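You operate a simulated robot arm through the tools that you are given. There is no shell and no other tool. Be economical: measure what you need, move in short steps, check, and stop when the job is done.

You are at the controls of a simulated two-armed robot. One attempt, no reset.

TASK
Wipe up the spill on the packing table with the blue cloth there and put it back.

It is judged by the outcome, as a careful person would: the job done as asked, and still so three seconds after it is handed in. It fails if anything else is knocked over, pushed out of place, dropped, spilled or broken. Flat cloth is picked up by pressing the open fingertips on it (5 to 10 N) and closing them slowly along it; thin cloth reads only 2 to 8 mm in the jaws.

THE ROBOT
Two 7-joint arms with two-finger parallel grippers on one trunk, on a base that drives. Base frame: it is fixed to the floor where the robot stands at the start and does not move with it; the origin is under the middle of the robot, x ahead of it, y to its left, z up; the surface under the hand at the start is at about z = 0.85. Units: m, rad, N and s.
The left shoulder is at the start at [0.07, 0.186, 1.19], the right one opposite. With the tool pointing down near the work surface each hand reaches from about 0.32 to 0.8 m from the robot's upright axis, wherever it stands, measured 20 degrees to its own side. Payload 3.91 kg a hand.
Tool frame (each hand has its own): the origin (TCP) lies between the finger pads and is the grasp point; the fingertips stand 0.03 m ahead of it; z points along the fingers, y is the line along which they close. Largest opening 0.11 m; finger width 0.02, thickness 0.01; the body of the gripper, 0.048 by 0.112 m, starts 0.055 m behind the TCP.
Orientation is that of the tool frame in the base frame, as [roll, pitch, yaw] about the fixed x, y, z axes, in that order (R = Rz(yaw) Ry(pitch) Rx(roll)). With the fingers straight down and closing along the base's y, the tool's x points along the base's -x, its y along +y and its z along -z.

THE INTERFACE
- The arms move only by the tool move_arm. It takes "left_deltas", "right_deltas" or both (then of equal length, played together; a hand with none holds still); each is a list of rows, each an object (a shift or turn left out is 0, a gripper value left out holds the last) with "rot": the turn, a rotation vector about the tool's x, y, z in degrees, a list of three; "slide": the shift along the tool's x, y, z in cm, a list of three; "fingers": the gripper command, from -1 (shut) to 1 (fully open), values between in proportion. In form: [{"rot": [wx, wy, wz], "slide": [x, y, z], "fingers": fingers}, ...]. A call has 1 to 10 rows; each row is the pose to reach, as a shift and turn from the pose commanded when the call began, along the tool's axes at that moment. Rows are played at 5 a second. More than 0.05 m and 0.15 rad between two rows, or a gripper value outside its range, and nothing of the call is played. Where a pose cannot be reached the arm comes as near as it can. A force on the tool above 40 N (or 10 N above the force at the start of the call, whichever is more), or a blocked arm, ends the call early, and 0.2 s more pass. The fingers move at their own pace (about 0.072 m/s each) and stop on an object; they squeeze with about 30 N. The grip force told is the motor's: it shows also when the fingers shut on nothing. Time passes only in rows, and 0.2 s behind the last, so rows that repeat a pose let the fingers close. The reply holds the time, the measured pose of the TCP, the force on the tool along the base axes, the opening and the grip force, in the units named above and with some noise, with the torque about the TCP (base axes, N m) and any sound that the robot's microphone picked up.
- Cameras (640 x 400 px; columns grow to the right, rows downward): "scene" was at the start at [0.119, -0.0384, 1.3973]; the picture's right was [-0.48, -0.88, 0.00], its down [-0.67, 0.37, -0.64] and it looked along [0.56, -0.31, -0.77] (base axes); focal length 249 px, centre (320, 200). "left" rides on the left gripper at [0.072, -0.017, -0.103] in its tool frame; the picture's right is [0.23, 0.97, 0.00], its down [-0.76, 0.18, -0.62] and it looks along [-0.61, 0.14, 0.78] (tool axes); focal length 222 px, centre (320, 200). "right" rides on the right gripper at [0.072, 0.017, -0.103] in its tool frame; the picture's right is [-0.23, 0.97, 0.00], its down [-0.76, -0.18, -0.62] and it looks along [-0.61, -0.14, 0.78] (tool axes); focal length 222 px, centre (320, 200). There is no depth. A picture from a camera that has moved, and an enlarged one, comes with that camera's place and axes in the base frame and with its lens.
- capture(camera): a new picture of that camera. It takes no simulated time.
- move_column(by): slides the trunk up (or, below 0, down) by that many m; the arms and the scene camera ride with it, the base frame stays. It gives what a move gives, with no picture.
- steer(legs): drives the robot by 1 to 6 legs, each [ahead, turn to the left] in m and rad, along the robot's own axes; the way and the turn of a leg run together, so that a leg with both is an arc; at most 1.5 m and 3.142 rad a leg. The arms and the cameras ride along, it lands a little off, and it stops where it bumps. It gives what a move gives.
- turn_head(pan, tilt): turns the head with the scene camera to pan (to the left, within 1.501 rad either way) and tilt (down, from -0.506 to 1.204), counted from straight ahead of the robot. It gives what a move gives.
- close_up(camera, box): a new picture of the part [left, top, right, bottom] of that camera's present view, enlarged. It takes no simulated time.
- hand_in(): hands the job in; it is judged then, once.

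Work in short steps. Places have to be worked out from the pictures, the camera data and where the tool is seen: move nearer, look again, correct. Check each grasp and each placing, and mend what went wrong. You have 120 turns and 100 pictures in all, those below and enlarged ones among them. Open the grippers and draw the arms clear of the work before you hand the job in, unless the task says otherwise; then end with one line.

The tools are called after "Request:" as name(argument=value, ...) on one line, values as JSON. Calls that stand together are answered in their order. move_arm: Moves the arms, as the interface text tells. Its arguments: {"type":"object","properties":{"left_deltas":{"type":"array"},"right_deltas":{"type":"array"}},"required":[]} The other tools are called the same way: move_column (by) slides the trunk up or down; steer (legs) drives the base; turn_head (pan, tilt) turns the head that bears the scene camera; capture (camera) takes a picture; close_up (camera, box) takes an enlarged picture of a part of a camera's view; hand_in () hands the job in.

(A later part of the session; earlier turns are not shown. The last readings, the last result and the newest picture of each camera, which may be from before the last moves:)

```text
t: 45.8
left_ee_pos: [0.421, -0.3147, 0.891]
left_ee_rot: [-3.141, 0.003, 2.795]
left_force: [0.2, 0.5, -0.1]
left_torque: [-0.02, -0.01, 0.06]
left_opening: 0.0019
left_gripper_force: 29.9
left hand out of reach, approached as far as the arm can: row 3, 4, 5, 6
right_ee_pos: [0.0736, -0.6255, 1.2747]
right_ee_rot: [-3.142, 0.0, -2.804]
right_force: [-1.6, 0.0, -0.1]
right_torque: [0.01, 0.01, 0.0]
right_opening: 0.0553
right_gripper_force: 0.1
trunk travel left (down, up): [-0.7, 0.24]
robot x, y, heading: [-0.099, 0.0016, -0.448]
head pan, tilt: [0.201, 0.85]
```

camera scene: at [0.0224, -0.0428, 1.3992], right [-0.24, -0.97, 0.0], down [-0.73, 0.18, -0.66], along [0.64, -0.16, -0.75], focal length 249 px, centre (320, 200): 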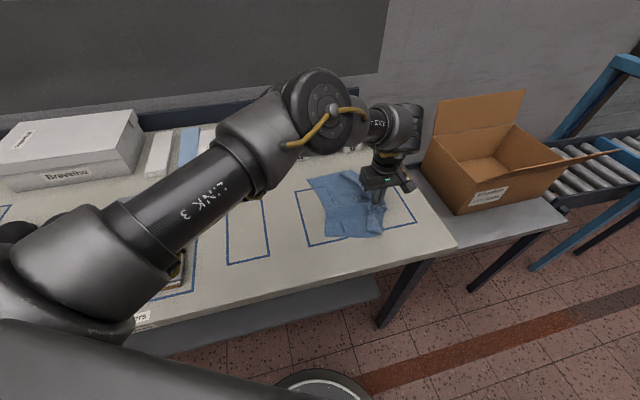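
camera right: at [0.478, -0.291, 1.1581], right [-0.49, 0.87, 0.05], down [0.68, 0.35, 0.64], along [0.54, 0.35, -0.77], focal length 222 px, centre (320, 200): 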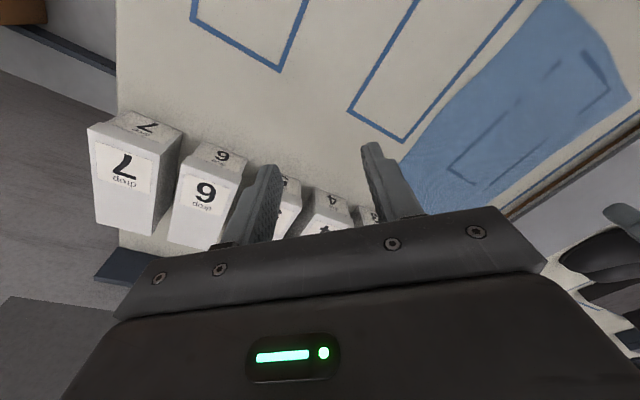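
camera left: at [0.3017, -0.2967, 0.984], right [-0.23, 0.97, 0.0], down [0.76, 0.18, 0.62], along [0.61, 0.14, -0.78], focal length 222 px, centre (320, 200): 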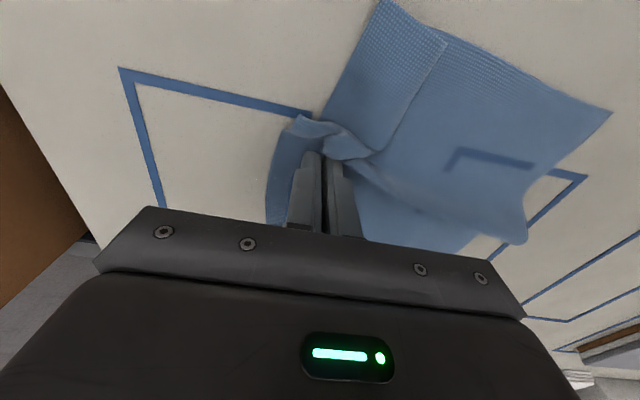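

That's worse; try the opposite yaw.

Request:
move_arm(left_deltas=[{"rot": [0, 0, -8]}, {"rot": [0, 0, -16]}, {"rot": [0, 0, -24]}, {"rot": [0, 0, -32]}, {"rot": [0, 0, -40]}, {"rot": [0, 0, -40], "slide": [0.5, -1.5, 0]}, {"rot": [0, 0, -40], "slide": [1, -3, 0]}, {"rot": [0, 0, -40], "slide": [1, -3, 0]}])

```text
t: 47.6
left_ee_pos: [0.4022, -0.323, 0.8911]
left_ee_rot: [-3.14, -0.002, -2.792]
left_force: [0.5, 0.8, 0.3]
left_torque: [-0.01, 0.01, -0.01]
left_opening: 0.002
left_gripper_force: 30.1
left hand out of reach, approached as far as the arm can: row 6, 7, 8
right_ee_pos: [0.0736, -0.6259, 1.2751]
right_ee_rot: [3.141, -0.001, -2.804]
right_force: [-0.4, 0.1, -0.6]
right_torque: [-0.01, 0.01, -0.01]
right_opening: 0.0551
right_gripper_force: 0.1
trunk travel left (down, up): [-0.7, 0.24]
robot x, y, heading: [-0.0974, 0.0021, -0.445]
head pan, tilt: [0.201, 0.85]
```

Only slight gain. I'll lift the cloth a little, move back left, and turn the base another 0.2 rad right to bring the whole spill within reach.

Request:
move_arm(left_deltas=[{"slide": [-2, 1.5, -1]}, {"slide": [-5, 4, -2]}, {"slide": [-9, 6, -3]}, {"slide": [-9, 7.3, -3]}, {"slide": [-9, 7.3, -3]}])

Request:
steer(legs=[[0, -0.22]])

Request:
turn_head(pan=0.35, tilt=0.9)

Request:
capture(camera="scene")

Request:
capture(camera="left")

```text
t: 48.8
left_ee_pos: [0.4618, -0.2223, 0.9225]
left_ee_rot: [-3.141, -0.001, -2.792]
left_force: [-0.1, 0.1, 0.3]
left_torque: [0.0, 0.0, -0.05]
left_opening: 0.002
left_gripper_force: 30.0
right_ee_pos: [0.0738, -0.625, 1.2751]
right_ee_rot: [-3.141, 0.001, -2.802]
right_force: [0.2, 0.5, -0.3]
right_torque: [-0.02, 0.02, 0.04]
right_opening: 0.055
right_gripper_force: 0.1
trunk travel left (down, up): [-0.7, 0.24]
robot x, y, heading: [-0.0955, -0.0011, -0.445]
head pan, tilt: [0.201, 0.85]
```

```text
t: 50.0
left_ee_pos: [0.3984, -0.3405, 0.9221]
left_ee_rot: [3.141, 0.0, -3.016]
left_force: [0.0, 0.2, -0.6]
left_torque: [0.0, 0.01, 0.02]
left_opening: 0.0019
left_gripper_force: 29.6
right_ee_pos: [-0.0688, -0.6472, 1.2761]
right_ee_rot: [-3.14, -0.001, -3.026]
right_force: [0.2, -0.9, -0.4]
right_torque: [0.0, 0.01, -0.01]
right_opening: 0.0551
right_gripper_force: 0.2
trunk travel left (down, up): [-0.7, 0.24]
robot x, y, heading: [-0.0966, -0.0009, -0.67]
head pan, tilt: [0.201, 0.85]
```

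```text
t: 50.7
left_ee_pos: [0.3976, -0.3413, 0.9235]
left_ee_rot: [3.141, 0.0, -3.016]
left_force: [-0.3, 0.1, -0.2]
left_torque: [0.0, -0.03, 0.03]
left_opening: 0.0018
left_gripper_force: 29.9
right_ee_pos: [-0.0692, -0.6484, 1.2759]
right_ee_rot: [-3.141, 0.0, -3.025]
right_force: [0.0, -0.3, 0.4]
right_torque: [0.01, 0.0, 0.0]
right_opening: 0.0549
right_gripper_force: 0.1
trunk travel left (down, up): [-0.7, 0.24]
robot x, y, heading: [-0.0982, -0.0031, -0.672]
head pan, tilt: [0.351, 0.901]
```

```text
71 pictures are left
camera scene: at [0.0134, -0.057, 1.3953], right [-0.32, -0.95, 0.0], down [-0.74, 0.25, -0.62], along [0.59, -0.2, -0.78], focal length 249 px, centre (320, 200)
```

scene: 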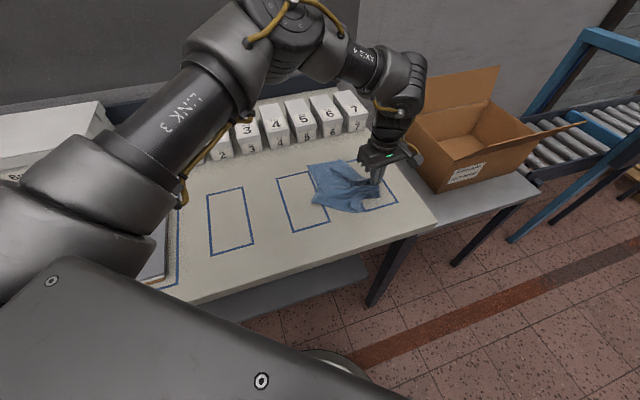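

```text
70 pictures are left
camera left: at [0.3271, -0.3653, 1.0254], right [-0.35, 0.94, 0.0], down [0.73, 0.27, 0.62], along [0.58, 0.22, -0.78], focal length 222 px, centre (320, 200)
```

left: 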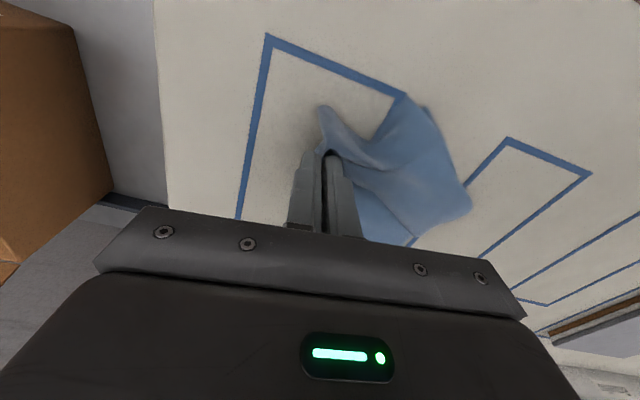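

Now the whole spill is reachable. I lower and wipe the right part with strokes from right to left.

Request:
move_arm(left_deltas=[{"slide": [0, -0.3, 2.5]}, {"slide": [0, -0.5, 4.1]}, {"slide": [-3, -1.3, 4.15]}, {"slide": [-6.6, -1.2, 4.15]}, {"slide": [-3.3, 0.7, 4.15]}, {"slide": [1.1, 1.5, 4.15]}, {"slide": [-3, 2.7, 4.15]}, {"slide": [-7.2, 3.2, 4.15]}, {"slide": [-2.8, 4.6, 4.15]}, {"slide": [1.5, 5, 4.15]}])

Request:
capture(camera="left")

```text
t: 52.9
left_ee_pos: [0.3798, -0.2925, 0.8818]
left_ee_rot: [3.141, 0.001, -3.016]
left_force: [2.2, 1.5, 11.2]
left_torque: [0.08, -0.04, 0.0]
left_opening: 0.002
left_gripper_force: 29.7
right_ee_pos: [-0.0702, -0.6478, 1.2753]
right_ee_rot: [-3.141, 0.002, -3.026]
right_force: [0.5, 0.3, 1.1]
right_torque: [0.03, -0.02, 0.03]
right_opening: 0.055
right_gripper_force: 0.0
trunk travel left (down, up): [-0.7, 0.24]
robot x, y, heading: [-0.0997, -0.0013, -0.672]
head pan, tilt: [0.351, 0.901]
```

```text
69 pictures are left
camera left: at [0.3077, -0.3169, 0.9846], right [-0.35, 0.94, 0.0], down [0.73, 0.27, 0.62], along [0.59, 0.22, -0.78], focal length 222 px, centre (320, 200)
```

left: 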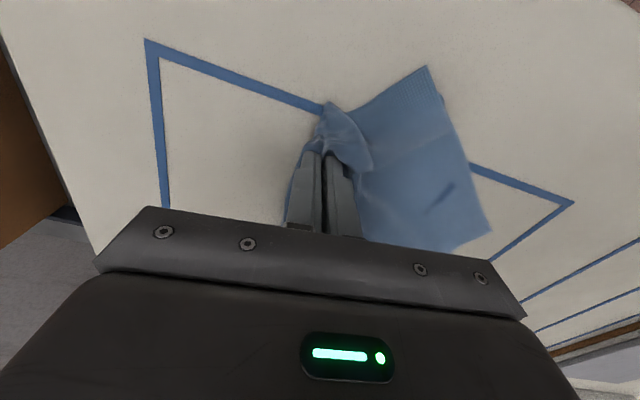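

Continuing two more strokes over the left part, then lifting to inspect.

Request:
move_arm(left_deltas=[{"slide": [-4, 0.8, 0]}, {"slide": [-8.5, 1.2, 0]}, {"slide": [-4.5, 2.4, 0]}, {"slide": [0, 3, 0]}, {"slide": [-4.5, 4.4, 0]}, {"slide": [-8.5, 5, 0]}, {"slide": [-8.5, 7, -2.5]}, {"slide": [-8.5, 10.5, -5.5]}, {"slide": [-8.5, 14, -8]}, {"slide": [-8.5, 17.5, -10.5]}])

Request:
capture(camera="scene")

Request:
close_up(camera="scene", box=[260, 140, 460, 265])

Request:
capture(camera="left")

```text
t: 55.1
left_ee_pos: [0.4402, -0.1065, 0.9863]
left_ee_rot: [-3.14, 0.003, -3.019]
left_force: [-0.8, 0.6, -0.3]
left_torque: [-0.02, 0.0, 0.0]
left_opening: 0.002
left_gripper_force: 30.2
right_ee_pos: [-0.0695, -0.6473, 1.2778]
right_ee_rot: [-3.14, -0.001, -3.027]
right_force: [-0.1, 0.4, -0.3]
right_torque: [-0.03, 0.0, -0.02]
right_opening: 0.0549
right_gripper_force: 0.1
trunk travel left (down, up): [-0.7, 0.24]
robot x, y, heading: [-0.0999, -0.0011, -0.674]
head pan, tilt: [0.351, 0.901]
```

```text
68 pictures are left
camera scene: at [0.0136, -0.0547, 1.3954], right [-0.32, -0.95, 0.0], down [-0.74, 0.25, -0.62], along [0.59, -0.2, -0.78], focal length 249 px, centre (320, 200)
```

scene: 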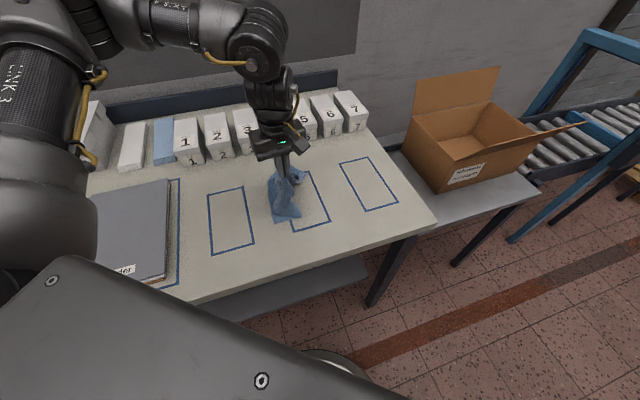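

```text
3.20 times, centred on (360, 202) of scene
camera zoom: at [0.0136, -0.0547, 1.3954], right [-0.32, -0.95, 0.0], down [-0.74, 0.25, -0.62], along [0.59, -0.2, -0.78], focal length 797 px, centre (192, 192)
```

zoom: 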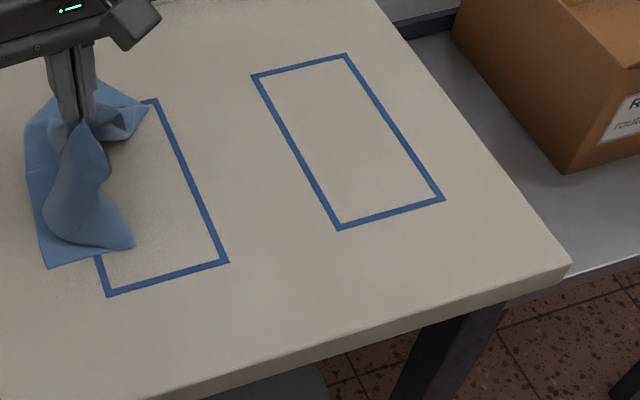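

```text
66 pictures are left
camera left: at [0.3696, -0.1298, 1.0897], right [-0.35, 0.94, 0.0], down [0.73, 0.27, 0.62], along [0.59, 0.21, -0.78], focal length 222 px, centre (320, 200)
```

left: 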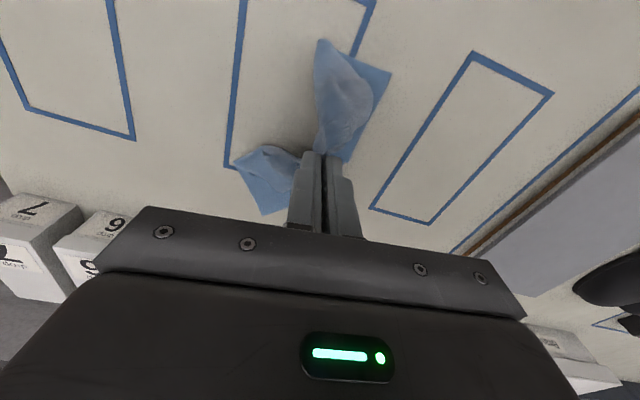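

No glints now from this view. To verify, I move the camera to the viewpoint where the puddle glinted clearly before.

Request:
move_arm(left_deltas=[{"slide": [1, -1.5, -1.5]}, {"slide": [2.5, -4, -3]}, {"slide": [3.3, -6, -3]}, {"slide": [3.3, -6, -3]}])

Request:
close_up(camera="left", box=[40, 0, 280, 150])

Request:
capture(camera="left")

```text
t: 56.1
left_ee_pos: [0.4146, -0.1721, 1.0154]
left_ee_rot: [-3.141, 0.001, -3.016]
left_force: [0.0, -0.5, -1.1]
left_torque: [0.02, 0.01, 0.0]
left_opening: 0.0018
left_gripper_force: 29.7
right_ee_pos: [-0.0691, -0.647, 1.2758]
right_ee_rot: [-3.14, -0.001, -3.026]
right_force: [-0.4, -0.7, -0.5]
right_torque: [-0.01, 0.02, -0.02]
right_opening: 0.0551
right_gripper_force: 0.2
trunk travel left (down, up): [-0.7, 0.24]
robot x, y, heading: [-0.1005, -0.0042, -0.676]
head pan, tilt: [0.351, 0.901]
```

```text
2.67 times, centred on (160, 75) of left
camera zoom: at [0.3429, -0.196, 1.1183], right [-0.35, 0.94, 0.0], down [0.73, 0.27, 0.62], along [0.58, 0.22, -0.78], focal length 592 px, centre (747, 533)
```

zoom: 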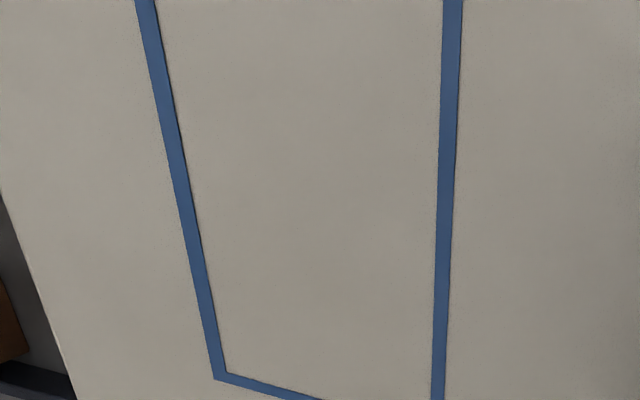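

```text
64 pictures are left
camera left: at [0.3429, -0.196, 1.1183], right [-0.35, 0.94, 0.0], down [0.73, 0.27, 0.62], along [0.58, 0.22, -0.78], focal length 222 px, centre (320, 200)
```

left: 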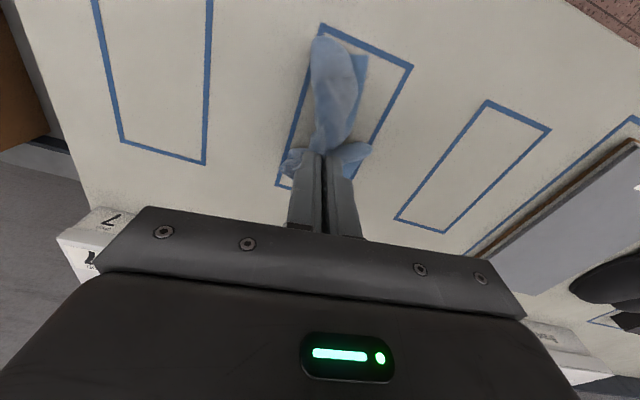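

The table is clean where the puddle was. Now I raise the cloth so it hangs free, and turn the base back left a bit for reach.

Request:
move_arm(left_deltas=[{"slide": [0, 0, -4]}, {"slide": [0, 0, -8]}, {"slide": [0, 0, -12]}, {"slide": [0, 0, -16]}, {"slide": [0, 0, -18]}, {"slide": [0, 0, -18]}])

Request:
steer(legs=[[0, 0.4]])

Request:
turn_head(pan=0.2, tilt=0.7)

Request:
capture(camera="scene")

Request:
capture(camera="left")

```text
t: 57.5
left_ee_pos: [0.4162, -0.1713, 1.1966]
left_ee_rot: [-3.141, -0.001, -3.017]
left_force: [0.6, 0.2, 0.1]
left_torque: [0.05, -0.02, 0.03]
left_opening: 0.0018
left_gripper_force: 29.7
right_ee_pos: [-0.0674, -0.6484, 1.2753]
right_ee_rot: [-3.141, -0.002, -3.027]
right_force: [-0.3, 1.1, -0.2]
right_torque: [-0.03, 0.02, 0.01]
right_opening: 0.055
right_gripper_force: 0.0
trunk travel left (down, up): [-0.7, 0.24]
robot x, y, heading: [-0.1006, -0.0038, -0.672]
head pan, tilt: [0.351, 0.901]
```

```text
t: 59.1
left_ee_pos: [0.441, 0.038, 1.1973]
left_ee_rot: [-3.141, 0.001, -2.622]
left_force: [-0.2, 0.2, -0.4]
left_torque: [0.03, -0.02, -0.01]
left_opening: 0.0018
left_gripper_force: 30.0
right_ee_pos: [0.1777, -0.5868, 1.2749]
right_ee_rot: [-3.141, -0.001, -2.631]
right_force: [0.6, 0.6, 0.9]
right_torque: [-0.01, -0.01, -0.01]
right_opening: 0.055
right_gripper_force: 0.1
trunk travel left (down, up): [-0.7, 0.24]
robot x, y, heading: [-0.0993, 0.001, -0.275]
head pan, tilt: [0.351, 0.901]
```

```text
t: 59.8
left_ee_pos: [0.4407, 0.0402, 1.1973]
left_ee_rot: [-3.141, 0.0, -2.62]
left_force: [0.8, 0.0, -0.3]
left_torque: [0.01, 0.01, -0.02]
left_opening: 0.0018
left_gripper_force: 30.2
right_ee_pos: [0.1779, -0.586, 1.2752]
right_ee_rot: [3.141, 0.0, -2.631]
right_force: [-0.4, 0.3, -0.2]
right_torque: [-0.03, 0.02, 0.01]
right_opening: 0.0553
right_gripper_force: 0.1
trunk travel left (down, up): [-0.7, 0.24]
robot x, y, heading: [-0.0969, 0.001, -0.278]
head pan, tilt: [0.201, 0.7]
```

```text
63 pictures are left
camera scene: at [0.0363, -0.0211, 1.4113], right [-0.07, -1.0, 0.0], down [-0.64, 0.05, -0.76], along [0.76, -0.06, -0.64], focal length 249 px, centre (320, 200)
```

scene: 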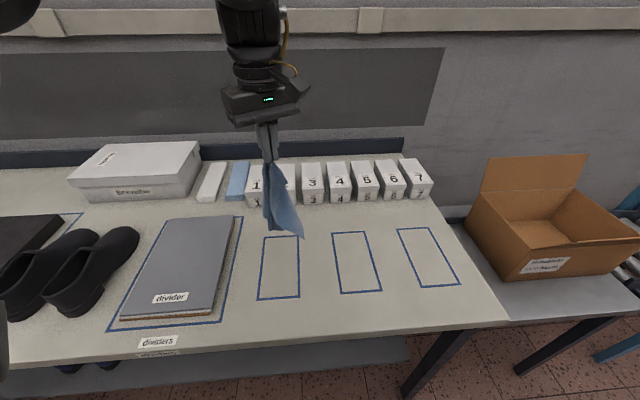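

```text
62 pictures are left
camera left: at [0.386, -0.0094, 1.3002], right [-0.68, 0.73, 0.0], down [0.57, 0.53, 0.62], along [0.46, 0.42, -0.78], focal length 222 px, centre (320, 200)
```

left: 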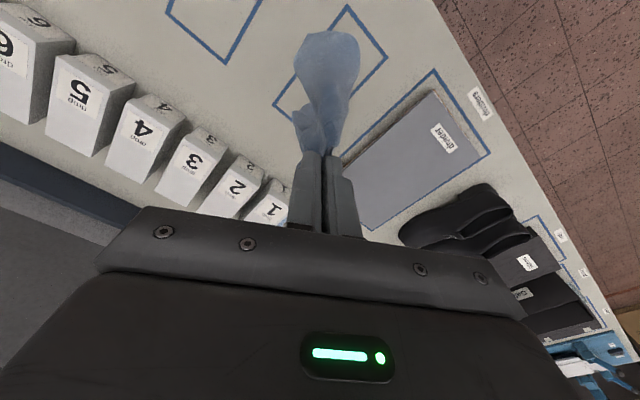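

Cloth hangs from the pinch. I square the wrist and move to (0.46, 0.12) to lay it from its left edge toward the right.

Request:
move_arm(left_deltas=[{"slide": [-1.5, 1.5, 0], "rot": [0, 0, 6]}, {"slide": [-3, 3, 0], "rot": [0, 0, 12]}, {"slide": [-4.5, 4.5, 0], "rot": [0, 0, 18]}, {"slide": [-5.7, 5.9, 1], "rot": [0, 0, 24]}, {"slide": [-5.7, 5.9, 3], "rot": [0, 0, 30]}, {"slide": [-5.7, 5.9, 6], "rot": [0, 0, 30]}, {"slide": [-5.7, 5.9, 6], "rot": [0, 0, 30]}, {"slide": [-5.7, 5.9, 6], "rot": [0, 0, 30]}])

Request:
close_up(camera="scene", box=[160, 100, 400, 250])

Request:
capture(camera="left")

```text
t: 61.6
left_ee_pos: [0.431, 0.0977, 1.128]
left_ee_rot: [-3.141, 0.002, 3.14]
left_force: [0.2, -0.1, 0.0]
left_torque: [0.02, 0.01, 0.04]
left_opening: 0.0017
left_gripper_force: 29.9
left hand out of reach, approached as far as the arm can: row 4, 5, 6, 7, 8
right_ee_pos: [0.1783, -0.5867, 1.2743]
right_ee_rot: [3.141, 0.0, -2.633]
right_force: [-0.1, 0.6, -0.3]
right_torque: [0.0, -0.01, 0.02]
right_opening: 0.0549
right_gripper_force: 0.1
trunk travel left (down, up): [-0.7, 0.24]
robot x, y, heading: [-0.097, -0.0019, -0.276]
head pan, tilt: [0.201, 0.7]
```

```text
2.67 times, centred on (280, 175) of scene
camera zoom: at [0.0356, -0.0222, 1.4114], right [-0.08, -1.0, 0.0], down [-0.64, 0.05, -0.77], along [0.76, -0.06, -0.64], focal length 664 px, centre (427, 267)
```

zoom: 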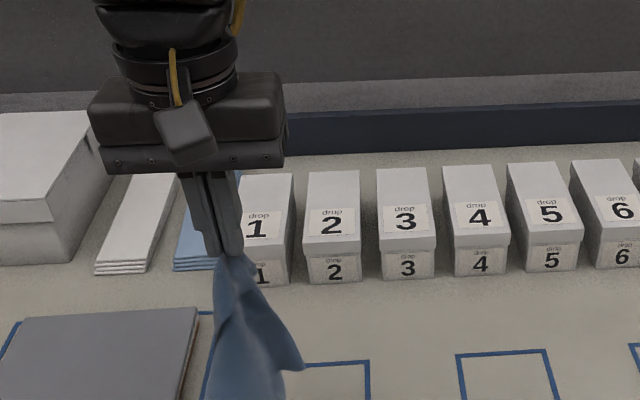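

```text
60 pictures are left
camera left: at [0.3576, 0.0826, 1.231], right [-0.23, 0.97, 0.0], down [0.76, 0.18, 0.62], along [0.61, 0.14, -0.78], focal length 222 px, centre (320, 200)
```

left: 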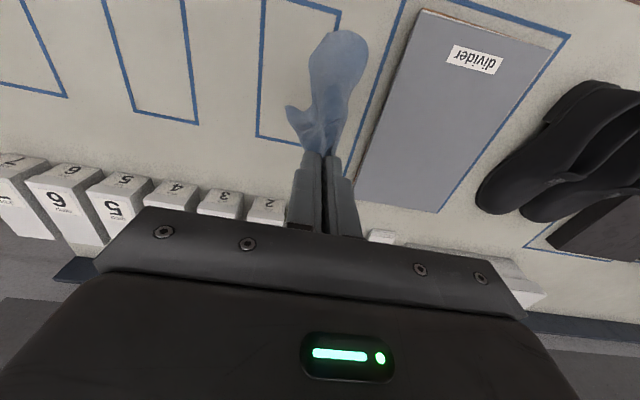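

Good enough. I lower and sweep to the right at once, laying the cloth down.

Request:
move_arm(left_deltas=[{"slide": [0, 0, 3]}, {"slide": [0, 0, 6]}, {"slide": [0, -1, 9]}, {"slide": [-0.5, -2.5, 12]}, {"slide": [-1, -4.5, 15]}, {"slide": [-1.5, -7, 18]}, {"slide": [-2, -9.5, 20.5]}, {"slide": [-2.5, -12, 22.5]}, {"slide": [-3, -13.5, 24]}, {"slide": [-3, -13.5, 24]}])

Request:
capture(camera="scene")

Request:
capture(camera="left")

```text
t: 63.8
left_ee_pos: [0.4616, -0.0405, 0.8872]
left_ee_rot: [-3.14, 0.001, 3.139]
left_force: [-0.8, 0.0, 0.7]
left_torque: [-0.01, 0.03, 0.03]
left_opening: 0.0017
left_gripper_force: 29.5
right_ee_pos: [0.1788, -0.5866, 1.275]
right_ee_rot: [3.141, 0.002, -2.632]
right_force: [0.5, 0.6, -0.4]
right_torque: [-0.01, -0.05, -0.01]
right_opening: 0.055
right_gripper_force: 0.0
trunk travel left (down, up): [-0.7, 0.24]
robot x, y, heading: [-0.0973, -0.0001, -0.277]
head pan, tilt: [0.201, 0.7]
```

```text
59 pictures are left
camera scene: at [0.0359, -0.0211, 1.4115], right [-0.08, -1.0, 0.0], down [-0.64, 0.05, -0.76], along [0.76, -0.06, -0.64], focal length 249 px, centre (320, 200)
```

scene: 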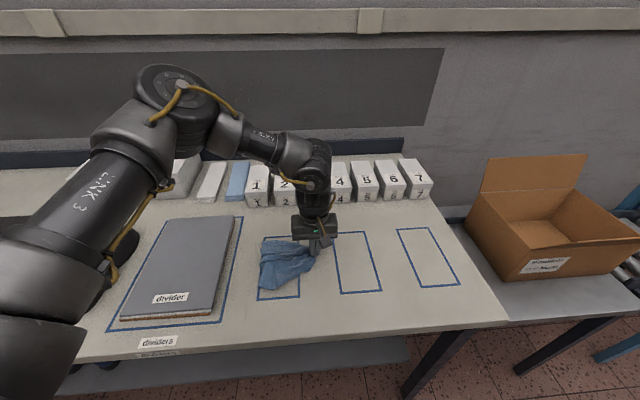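

```text
58 pictures are left
camera left: at [0.3883, -0.0545, 0.9903], right [-0.22, 0.97, 0.0], down [0.76, 0.18, 0.62], along [0.61, 0.14, -0.78], focal length 222 px, centre (320, 200)
```

left: 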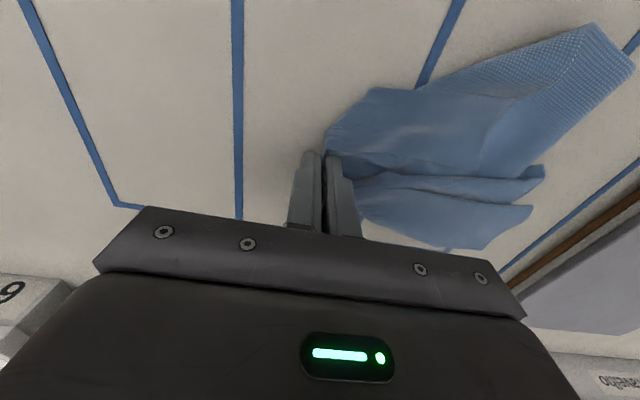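

It's back in place but folded together front-to-back. I release it and lift, then look at how to spread it.

Request:
move_arm(left_deltas=[{"slide": [0, 0, 0.3], "fingers": -0.7}, {"slide": [0, 0, 0.3], "fingers": -0.4}, {"slide": [0, 0, 0.3], "fingers": -0.4}, {"slide": [0, 0, -2]}, {"slide": [1, 0, -5]}, {"slide": [4, 1, -9]}, {"slide": [7, 3, -13]}, {"slide": [9, 5, -17]}, {"slide": [9, 5, -17]}])

Request:
capture(camera="left")

Request:
close_up(camera="scene", box=[200, 200, 400, 325])

```text
refused: row 6 steps farther than a row can; nothing moved
```

```text
57 pictures are left
camera left: at [0.3883, -0.0545, 0.9903], right [-0.22, 0.97, 0.0], down [0.76, 0.18, 0.62], along [0.61, 0.14, -0.78], focal length 222 px, centre (320, 200)
```

left: 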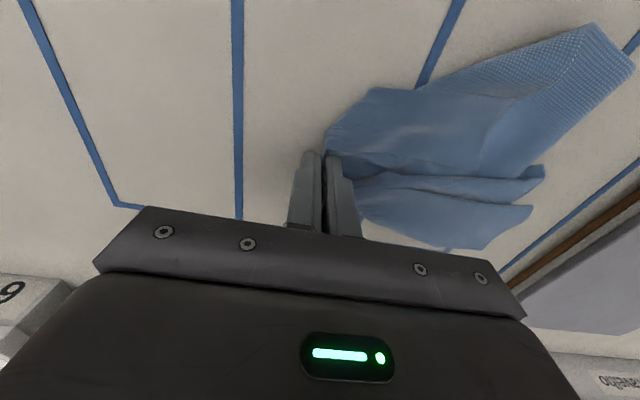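

```text
3.20 times, centred on (300, 262) of scene
camera zoom: at [0.0359, -0.0211, 1.4115], right [-0.08, -1.0, 0.0], down [-0.64, 0.05, -0.76], along [0.76, -0.06, -0.64], focal length 797 px, centre (384, 0)
```

zoom: 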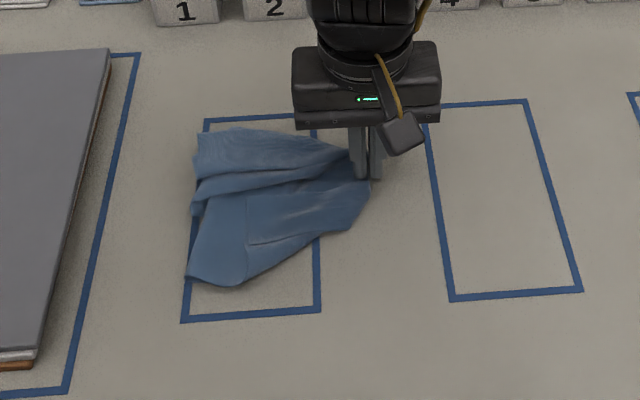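

Request:
move_arm(left_deltas=[{"slide": [0, 0, 0.3], "fingers": -0.7}, {"slide": [0, 0, 0.3], "fingers": -0.4}, {"slide": [0, 0, 0.3], "fingers": -0.4}, {"slide": [0, 0, -2]}, {"slide": [1, 0, -5]}, {"slide": [3, 1, -9]}, {"slide": [5, 2, -13]}, {"slide": [6, 3.5, -17]}, {"slide": [6, 3.5, -17]}])

Request:
capture(camera="left")

Request:
close_up(camera="scene", box=[200, 200, 400, 325])

```text
t: 65.8
left_ee_pos: [0.4033, -0.0056, 1.0566]
left_ee_rot: [3.141, 0.0, 3.137]
left_force: [-0.8, 0.4, 0.5]
left_torque: [0.02, 0.02, 0.01]
left_opening: 0.0329
left_gripper_force: 0.0
right_ee_pos: [0.179, -0.5873, 1.2742]
right_ee_rot: [3.141, 0.0, -2.632]
right_force: [0.6, 0.1, 0.7]
right_torque: [-0.02, 0.01, 0.0]
right_opening: 0.055
right_gripper_force: 0.0
trunk travel left (down, up): [-0.7, 0.24]
robot x, y, heading: [-0.0965, -0.0003, -0.276]
head pan, tilt: [0.201, 0.7]
```

```text
55 pictures are left
camera left: at [0.3299, -0.0208, 1.1592], right [-0.22, 0.97, 0.0], down [0.76, 0.17, 0.62], along [0.61, 0.14, -0.78], focal length 222 px, centre (320, 200)
```

left: 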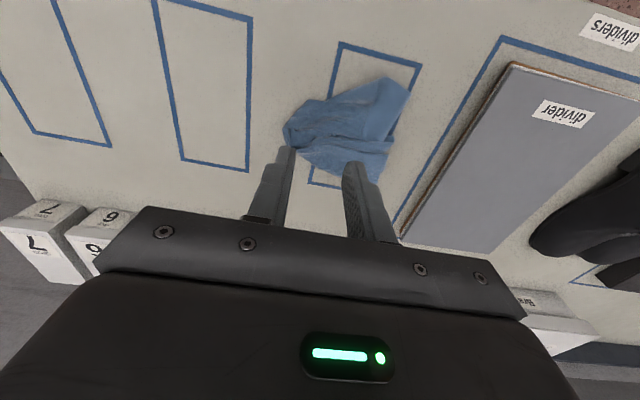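

```text
3.20 times, centred on (300, 262) of scene
camera zoom: at [0.0366, -0.0222, 1.4113], right [-0.08, -1.0, 0.0], down [-0.64, 0.05, -0.76], along [0.76, -0.06, -0.64], focal length 797 px, centre (384, 0)
```

zoom: 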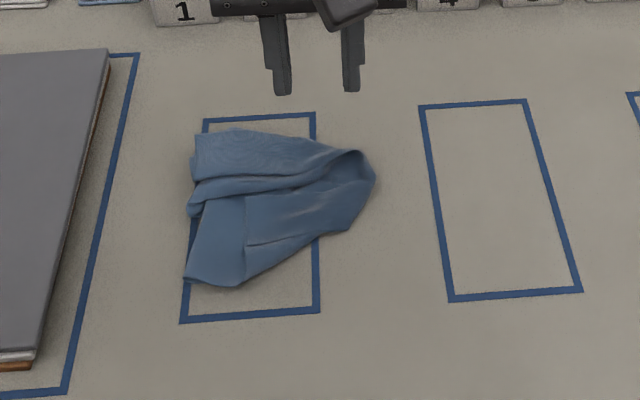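

The cloth is back at its spot but bunched (x 0.37–0.53, y -0.05–0.11). I'll spread it by pulling corners. I turn the base straight for better left reach and look closely.

Request:
steer(legs=[[0, 0.27]])

Request:
turn_head(pan=0.0, tilt=0.85)

Request:
close_up(camera="scene", box=[200, 150, 360, 250])

Request:
capture(camera="left")

```text
t: 67.1
left_ee_pos: [0.3864, 0.125, 1.0561]
left_ee_rot: [3.141, -0.002, -2.881]
left_force: [0.0, 0.3, -0.5]
left_torque: [-0.01, 0.02, 0.01]
left_opening: 0.0327
left_gripper_force: 0.0
right_ee_pos: [0.3213, -0.4953, 1.2752]
right_ee_rot: [-3.141, -0.001, -2.368]
right_force: [0.6, 0.7, 0.2]
right_torque: [-0.02, -0.02, 0.01]
right_opening: 0.055
right_gripper_force: 0.1
trunk travel left (down, up): [-0.7, 0.24]
robot x, y, heading: [-0.0991, 0.001, -0.013]
head pan, tilt: [0.201, 0.7]
```

```text
t: 67.8
left_ee_pos: [0.3875, 0.1248, 1.0563]
left_ee_rot: [3.141, -0.001, -2.881]
left_force: [0.6, 0.1, 0.0]
left_torque: [-0.05, -0.02, 0.03]
left_opening: 0.0329
left_gripper_force: 0.0
right_ee_pos: [0.3235, -0.4948, 1.2746]
right_ee_rot: [3.141, -0.001, -2.366]
right_force: [0.4, 1.1, -0.8]
right_torque: [-0.03, 0.02, 0.01]
right_opening: 0.0552
right_gripper_force: 0.1
trunk travel left (down, up): [-0.7, 0.24]
robot x, y, heading: [-0.1021, -0.0035, -0.007]
head pan, tilt: [0.0, 0.85]
```

```text
4.00 times, centred on (280, 200) of scene
camera zoom: at [0.0314, -0.0025, 1.3992], right [-0.01, -1.0, 0.0], down [-0.75, 0.01, -0.66], along [0.66, -0.01, -0.75], focal length 996 px, centre (480, 200)
```

zoom: 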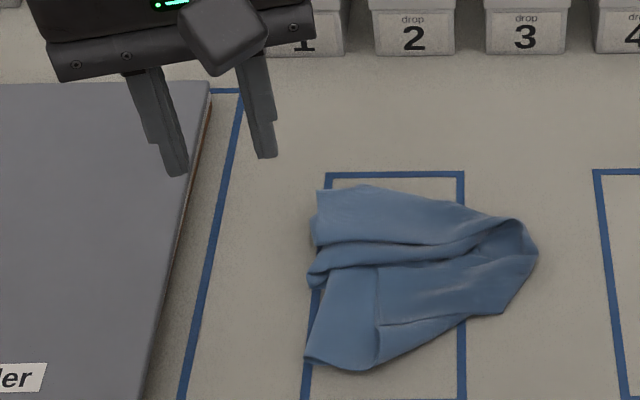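

```text
52 pictures are left
camera left: at [0.32, 0.0928, 1.159], right [-0.47, 0.88, 0.0], down [0.69, 0.37, 0.62], along [0.55, 0.29, -0.78], focal length 222 px, centre (320, 200)
```

left: 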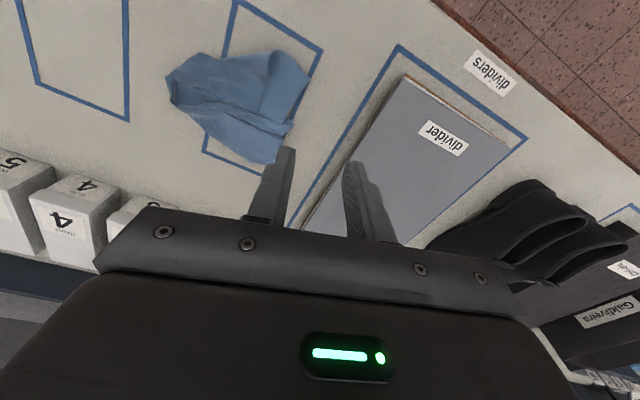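

The near-left corner is at about (0.38, 0.103), far-left at (0.527, 0.11). I go to pinch the near-left corner at (0.395, 0.082).

Request:
move_arm(left_deltas=[{"slide": [0, -2, 2], "rot": [0, 0, 5], "fingers": -0.5}, {"slide": [0.4, -4.3, 5], "rot": [0, 0, 10]}, {"slide": [0.4, -4.3, 9], "rot": [0, 0, 15]}, {"slide": [0.4, -4.3, 13], "rot": [0, 0, 15]}, {"slide": [0.4, -4.3, 15.5], "rot": [0, 0, 15]}, {"slide": [0.4, -4.3, 15.5], "rot": [0, 0, 15]}])

Request:
close_up(camera="scene", box=[200, 150, 360, 250])

Request:
capture(camera="left")

```text
t: 69.2
left_ee_pos: [0.3931, 0.0824, 0.9015]
left_ee_rot: [-3.14, 0.001, -3.141]
left_force: [-0.5, -0.3, -1.0]
left_torque: [0.0, 0.0, 0.0]
left_opening: 0.0276
left_gripper_force: 0.0
right_ee_pos: [0.3202, -0.4948, 1.2756]
right_ee_rot: [3.141, 0.002, -2.367]
right_force: [0.1, 0.3, -0.1]
right_torque: [-0.02, -0.03, 0.02]
right_opening: 0.0549
right_gripper_force: 0.1
trunk travel left (down, up): [-0.7, 0.24]
robot x, y, heading: [-0.096, -0.0042, -0.014]
head pan, tilt: [0.0, 0.85]
```

```text
4.00 times, centred on (280, 200) of scene
camera zoom: at [0.0303, -0.0034, 1.3993], right [-0.01, -1.0, 0.0], down [-0.75, 0.01, -0.66], along [0.66, -0.01, -0.75], focal length 996 px, centre (480, 200)
```

zoom: 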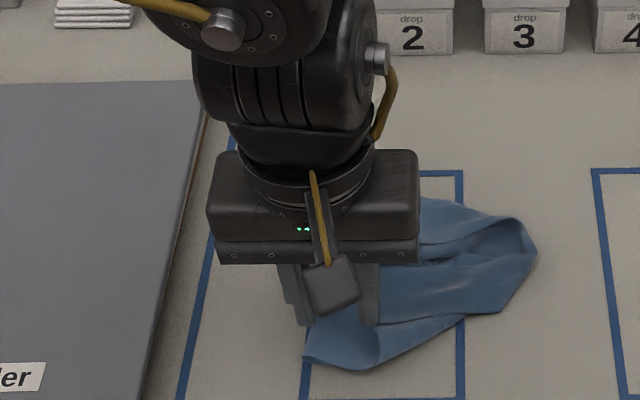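

```text
50 pictures are left
camera left: at [0.3201, 0.0676, 1.0043], right [-0.23, 0.97, 0.0], down [0.76, 0.18, 0.62], along [0.61, 0.14, -0.78], focal length 222 px, centre (320, 200)
```

left: 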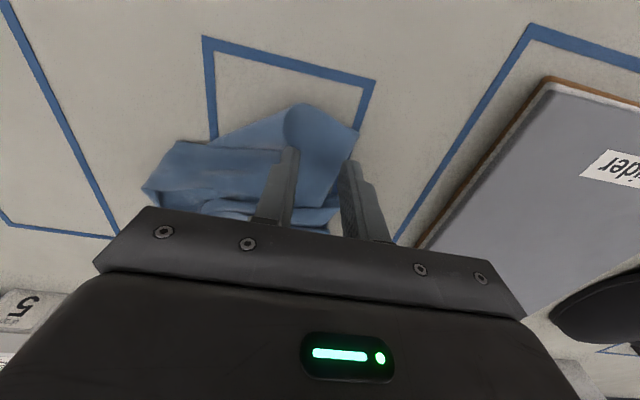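

The left finger would be just off the edge; I shift 0.8 cm right, press, and close.

Request:
move_arm(left_deltas=[{"slide": [0, -0.8, 1]}, {"slide": [0, -0.8, 1.7]}, {"slide": [0, -0.8, 2.05]}, {"slide": [0, -0.8, 2.05]}, {"slide": [0, -0.8, 2.05], "fingers": -0.65}, {"slide": [0, -0.8, 2.05], "fingers": -0.77}, {"slide": [0, -0.8, 2.05], "fingers": -0.9}, {"slide": [0, -0.8, 2.05], "fingers": -1}, {"slide": [0, -0.8, 2.05], "fingers": -1}])

Request:
capture(camera="left")

```text
t: 71.2
left_ee_pos: [0.3943, 0.075, 0.8821]
left_ee_rot: [3.142, -0.001, 3.141]
left_force: [0.7, -0.9, 7.6]
left_torque: [-0.07, -0.02, -0.03]
left_opening: 0.0015
left_gripper_force: 29.9
right_ee_pos: [0.3209, -0.4945, 1.2747]
right_ee_rot: [-3.142, 0.0, -2.367]
right_force: [0.4, -0.5, -0.5]
right_torque: [-0.01, -0.01, 0.02]
right_opening: 0.055
right_gripper_force: 0.0
trunk travel left (down, up): [-0.7, 0.24]
robot x, y, heading: [-0.0982, -0.0037, -0.008]
head pan, tilt: [0.0, 0.85]
```

```text
49 pictures are left
camera left: at [0.32, 0.06, 0.9848], right [-0.23, 0.97, 0.0], down [0.76, 0.18, 0.62], along [0.61, 0.14, -0.78], focal length 222 px, centre (320, 200)
```

left: 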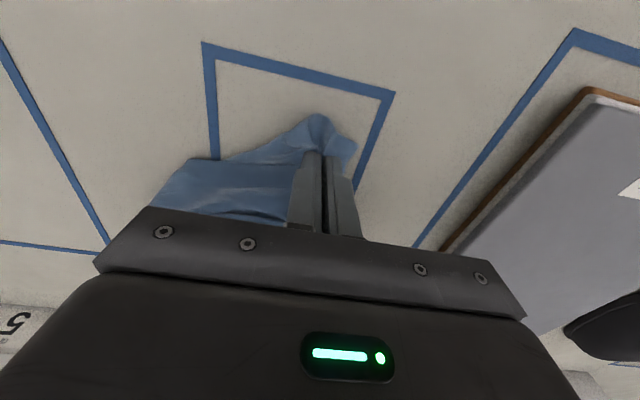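

Pinched. I lift slightly and pull toward the near-left (0.34, 0.115).

Request:
move_arm(left_deltas=[{"slide": [0, 0, -1]}, {"slide": [1, 0.8, -1.5]}, {"slide": [2, 1.6, -1.5]}, {"slide": [3, 2.4, -1.5]}, {"slide": [4, 3.2, -1.5]}, {"slide": [5, 4, -1.2]}, {"slide": [5, 4, -1]}])

Request:
capture(camera="left")

Request:
close_up(camera="scene", box=[200, 150, 360, 250])

```text
t: 72.8
left_ee_pos: [0.3435, 0.1149, 0.8901]
left_ee_rot: [-3.141, 0.0, 3.141]
left_force: [0.0, -0.7, -0.1]
left_torque: [0.01, -0.01, -0.01]
left_opening: 0.0016
left_gripper_force: 30.3
right_ee_pos: [0.3224, -0.4941, 1.2756]
right_ee_rot: [3.142, 0.001, -2.367]
right_force: [0.1, -0.3, -0.4]
right_torque: [0.01, -0.03, 0.0]
right_opening: 0.0548
right_gripper_force: 0.1
trunk travel left (down, up): [-0.7, 0.24]
robot x, y, heading: [-0.0993, 0.001, -0.007]
head pan, tilt: [0.0, 0.85]
```

```text
48 pictures are left
camera left: at [0.2713, 0.1, 0.9932], right [-0.23, 0.97, 0.0], down [0.76, 0.18, 0.62], along [0.61, 0.14, -0.78], focal length 222 px, centre (320, 200)
```

left: 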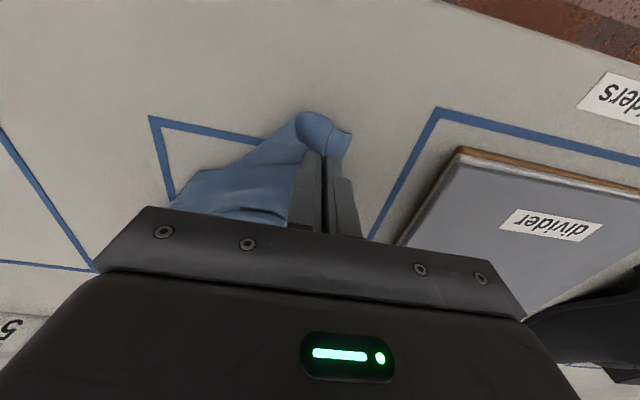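

```text
4.00 times, centred on (280, 200) of scene
camera zoom: at [0.0316, -0.0034, 1.3991], right [-0.01, -1.0, 0.0], down [-0.75, 0.01, -0.66], along [0.66, -0.01, -0.75], focal length 996 px, centre (480, 200)
```

zoom: 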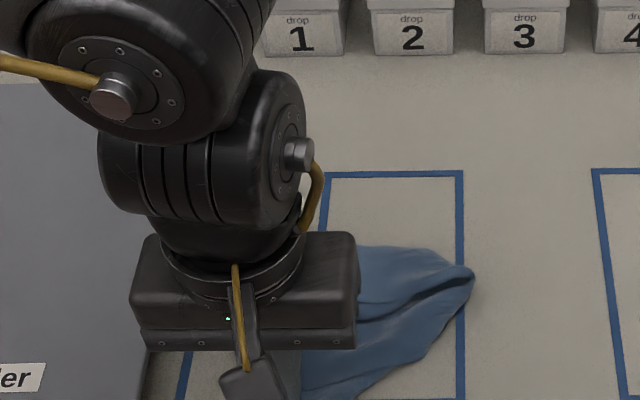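

The cloth followed partly. I release here and look.

Request:
move_arm(left_deltas=[{"slide": [0, 0, 0.6]}, {"slide": [0, 0, 0.6], "fingers": -0.6}, {"slide": [0, 0, 0.6], "fingers": -0.4}, {"slide": [0, 0, -2]}, {"slide": [0, 0, -5]}, {"slide": [0, 3, -9]}, {"slide": [0, 6, -13]}, {"slide": [0, 9, -16]}, {"slide": [0, 9, -16]}])

Request:
close_up(camera="scene", box=[200, 150, 360, 250])

```text
t: 74.8
left_ee_pos: [0.3351, 0.2005, 1.0486]
left_ee_rot: [-3.141, -0.001, -3.136]
left_force: [1.1, 0.4, 0.5]
left_torque: [-0.04, 0.05, -0.02]
left_opening: 0.0328
left_gripper_force: 0.1
left hand out of reach, approached as far as the arm can: row 8, 9
right_ee_pos: [0.3253, -0.4894, 1.2751]
right_ee_rot: [3.141, -0.004, -2.364]
right_force: [0.2, 1.2, 0.4]
right_torque: [-0.01, 0.05, 0.0]
right_opening: 0.055
right_gripper_force: 0.1
trunk travel left (down, up): [-0.7, 0.24]
robot x, y, heading: [-0.098, -0.0057, -0.012]
head pan, tilt: [0.0, 0.85]
```

```text
4.00 times, centred on (280, 200) of scene
camera zoom: at [0.0346, 0.0014, 1.3988], right [-0.01, -1.0, 0.0], down [-0.75, 0.01, -0.66], along [0.66, -0.01, -0.75], focal length 996 px, centre (480, 200)
```

zoom: 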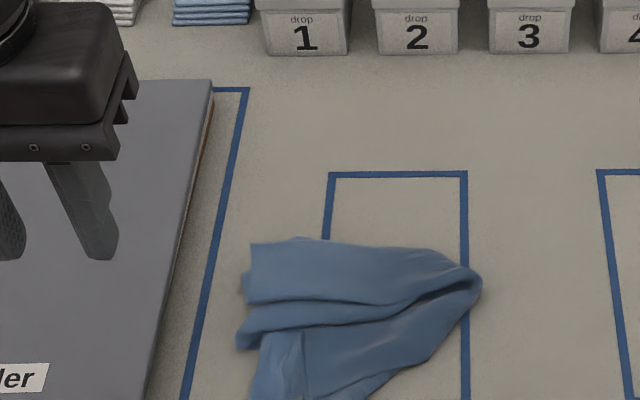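

The bunch just translated; unfolding needs grabbing the right flap. I look closely at the layers from scene and with the wrist camera.

Request:
close_up(camera="scene", box=[232, 195, 360, 275])

Request:
capture(camera="left")

```text
5.00 times, centred on (296, 235) of scene
camera zoom: at [0.0346, 0.0014, 1.3988], right [-0.01, -1.0, 0.0], down [-0.75, 0.01, -0.66], along [0.66, -0.01, -0.75], focal length 1246 px, centre (440, 25)
```

zoom: 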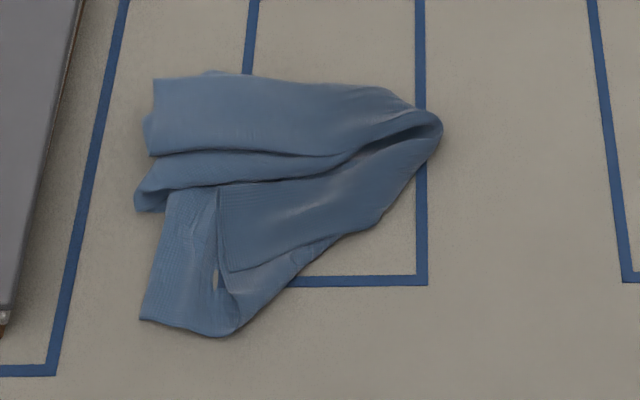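

```text
44 pictures are left
camera left: at [0.2611, 0.185, 1.1517], right [-0.23, 0.97, 0.0], down [0.76, 0.18, 0.62], along [0.6, 0.14, -0.78], focal length 222 px, centre (320, 200)
```

left: 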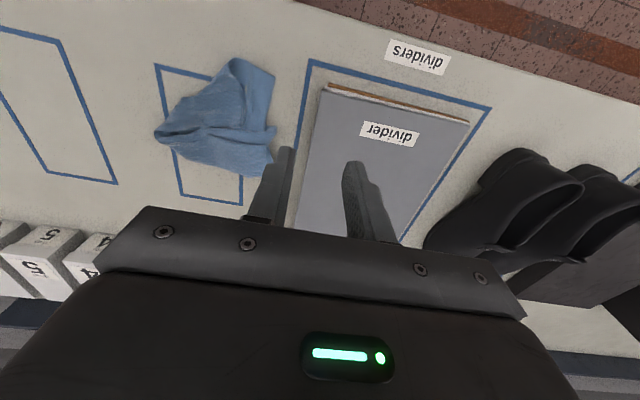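

Now I see it clearly: a flap (the right-near corner) is folded on top, its corner at about (0.355, 0.10). I pinch the flap at (0.372, 0.088) and fold it over toward the near-right.

Request:
move_arm(left_deltas=[{"slide": [-0.8, -3, 1], "fingers": -0.5}, {"slide": [-1.8, -6, 3]}, {"slide": [-2.8, -9, 6]}, {"slide": [-3.7, -11.2, 9]}, {"slide": [-3.7, -11.2, 12]}, {"slide": [-3.7, -11.2, 14.5]}, {"slide": [-3.7, -11.2, 14.8]}])

Request:
capture(camera="left")

Request:
close_up(camera="scene", box=[232, 195, 360, 275])

```text
t: 76.5
left_ee_pos: [0.3709, 0.0843, 0.9002]
left_ee_rot: [3.141, 0.0, 3.141]
left_force: [-0.4, -0.3, -0.8]
left_torque: [0.0, 0.01, 0.0]
left_opening: 0.0273
left_gripper_force: 0.1
right_ee_pos: [0.3223, -0.4943, 1.2756]
right_ee_rot: [3.141, 0.0, -2.367]
right_force: [-0.1, -1.3, 0.1]
right_torque: [0.04, -0.02, 0.01]
right_opening: 0.0549
right_gripper_force: 0.1
trunk travel left (down, up): [-0.7, 0.24]
robot x, y, heading: [-0.0961, -0.0014, -0.013]
head pan, tilt: [0.0, 0.85]
```

```text
43 pictures are left
camera left: at [0.2976, 0.0679, 1.0041], right [-0.23, 0.97, 0.0], down [0.76, 0.18, 0.62], along [0.61, 0.14, -0.78], focal length 222 px, centre (320, 200)
```

left: 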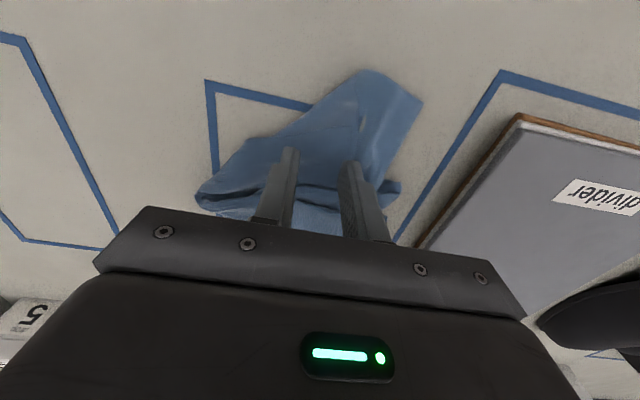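

```text
5.00 times, centred on (296, 235) of scene
camera zoom: at [0.0313, -0.0034, 1.3992], right [-0.01, -1.0, 0.0], down [-0.75, 0.01, -0.66], along [0.66, -0.01, -0.75], focal length 1246 px, centre (440, 25)
```

zoom: 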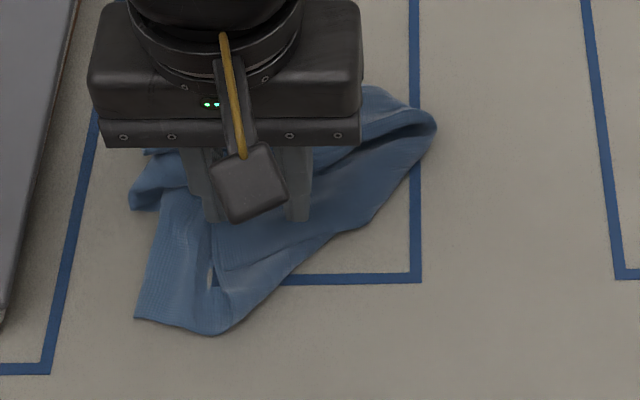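

Shift 0.8 cm right so both tips sit on the flap, then press gently and close.

Request:
move_arm(left_deltas=[{"slide": [0.3, -0.8, 1]}, {"slide": [0.3, -0.8, 1.5]}, {"slide": [0.3, -0.8, 1.75]}, {"slide": [0.3, -0.8, 1.75]}])

```text
t: 77.5
left_ee_pos: [0.3686, 0.0749, 0.8839]
left_ee_rot: [-3.14, -0.001, 3.141]
left_force: [0.4, 0.3, 0.3]
left_torque: [0.0, 0.02, 0.02]
left_opening: 0.0274
left_gripper_force: 0.1
right_ee_pos: [0.322, -0.4942, 1.2746]
right_ee_rot: [3.14, 0.002, -2.366]
right_force: [0.6, 0.1, -0.3]
right_torque: [-0.03, -0.02, 0.01]
right_opening: 0.0548
right_gripper_force: 0.0
trunk travel left (down, up): [-0.7, 0.24]
robot x, y, heading: [-0.1002, -0.0026, -0.011]
head pan, tilt: [0.0, 0.85]
```

Request:
move_arm(left_deltas=[{"slide": [0, 0, 0.12]}, {"slide": [0, 0, 0.2]}, {"slide": [0, 0, 0.2], "fingers": -0.6}, {"slide": [0, 0, 0.2], "fingers": -0.7}, {"slide": [0, 0, 0.2], "fingers": -0.8}, {"slide": [0, 0, 0.2], "fingers": -0.9}, {"slide": [0, 0, 0.2], "fingers": -1}, {"slide": [0, 0, 0.2], "fingers": -1}])

Request:
capture(camera="left")

```text
t: 79.2
left_ee_pos: [0.3685, 0.0754, 0.882]
left_ee_rot: [3.141, 0.0, -3.141]
left_force: [0.3, 1.2, 6.5]
left_torque: [0.01, 0.03, -0.01]
left_opening: 0.0019
left_gripper_force: 29.7
right_ee_pos: [0.3211, -0.4943, 1.275]
right_ee_rot: [3.142, 0.001, -2.365]
right_force: [0.1, 0.3, 0.3]
right_torque: [0.03, -0.01, 0.0]
right_opening: 0.0548
right_gripper_force: 0.1
trunk travel left (down, up): [-0.7, 0.24]
robot x, y, heading: [-0.0977, 0.0013, -0.013]
head pan, tilt: [0.0, 0.85]
```

```text
41 pictures are left
camera left: at [0.2944, 0.0603, 0.9849], right [-0.23, 0.97, 0.0], down [0.76, 0.18, 0.62], along [0.61, 0.14, -0.78], focal length 222 px, centre (320, 200)
```

left: 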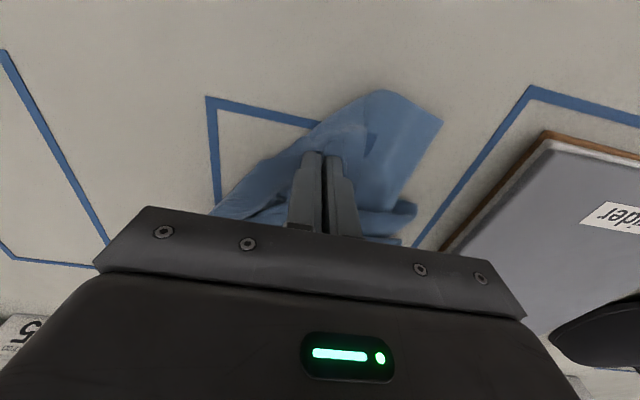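

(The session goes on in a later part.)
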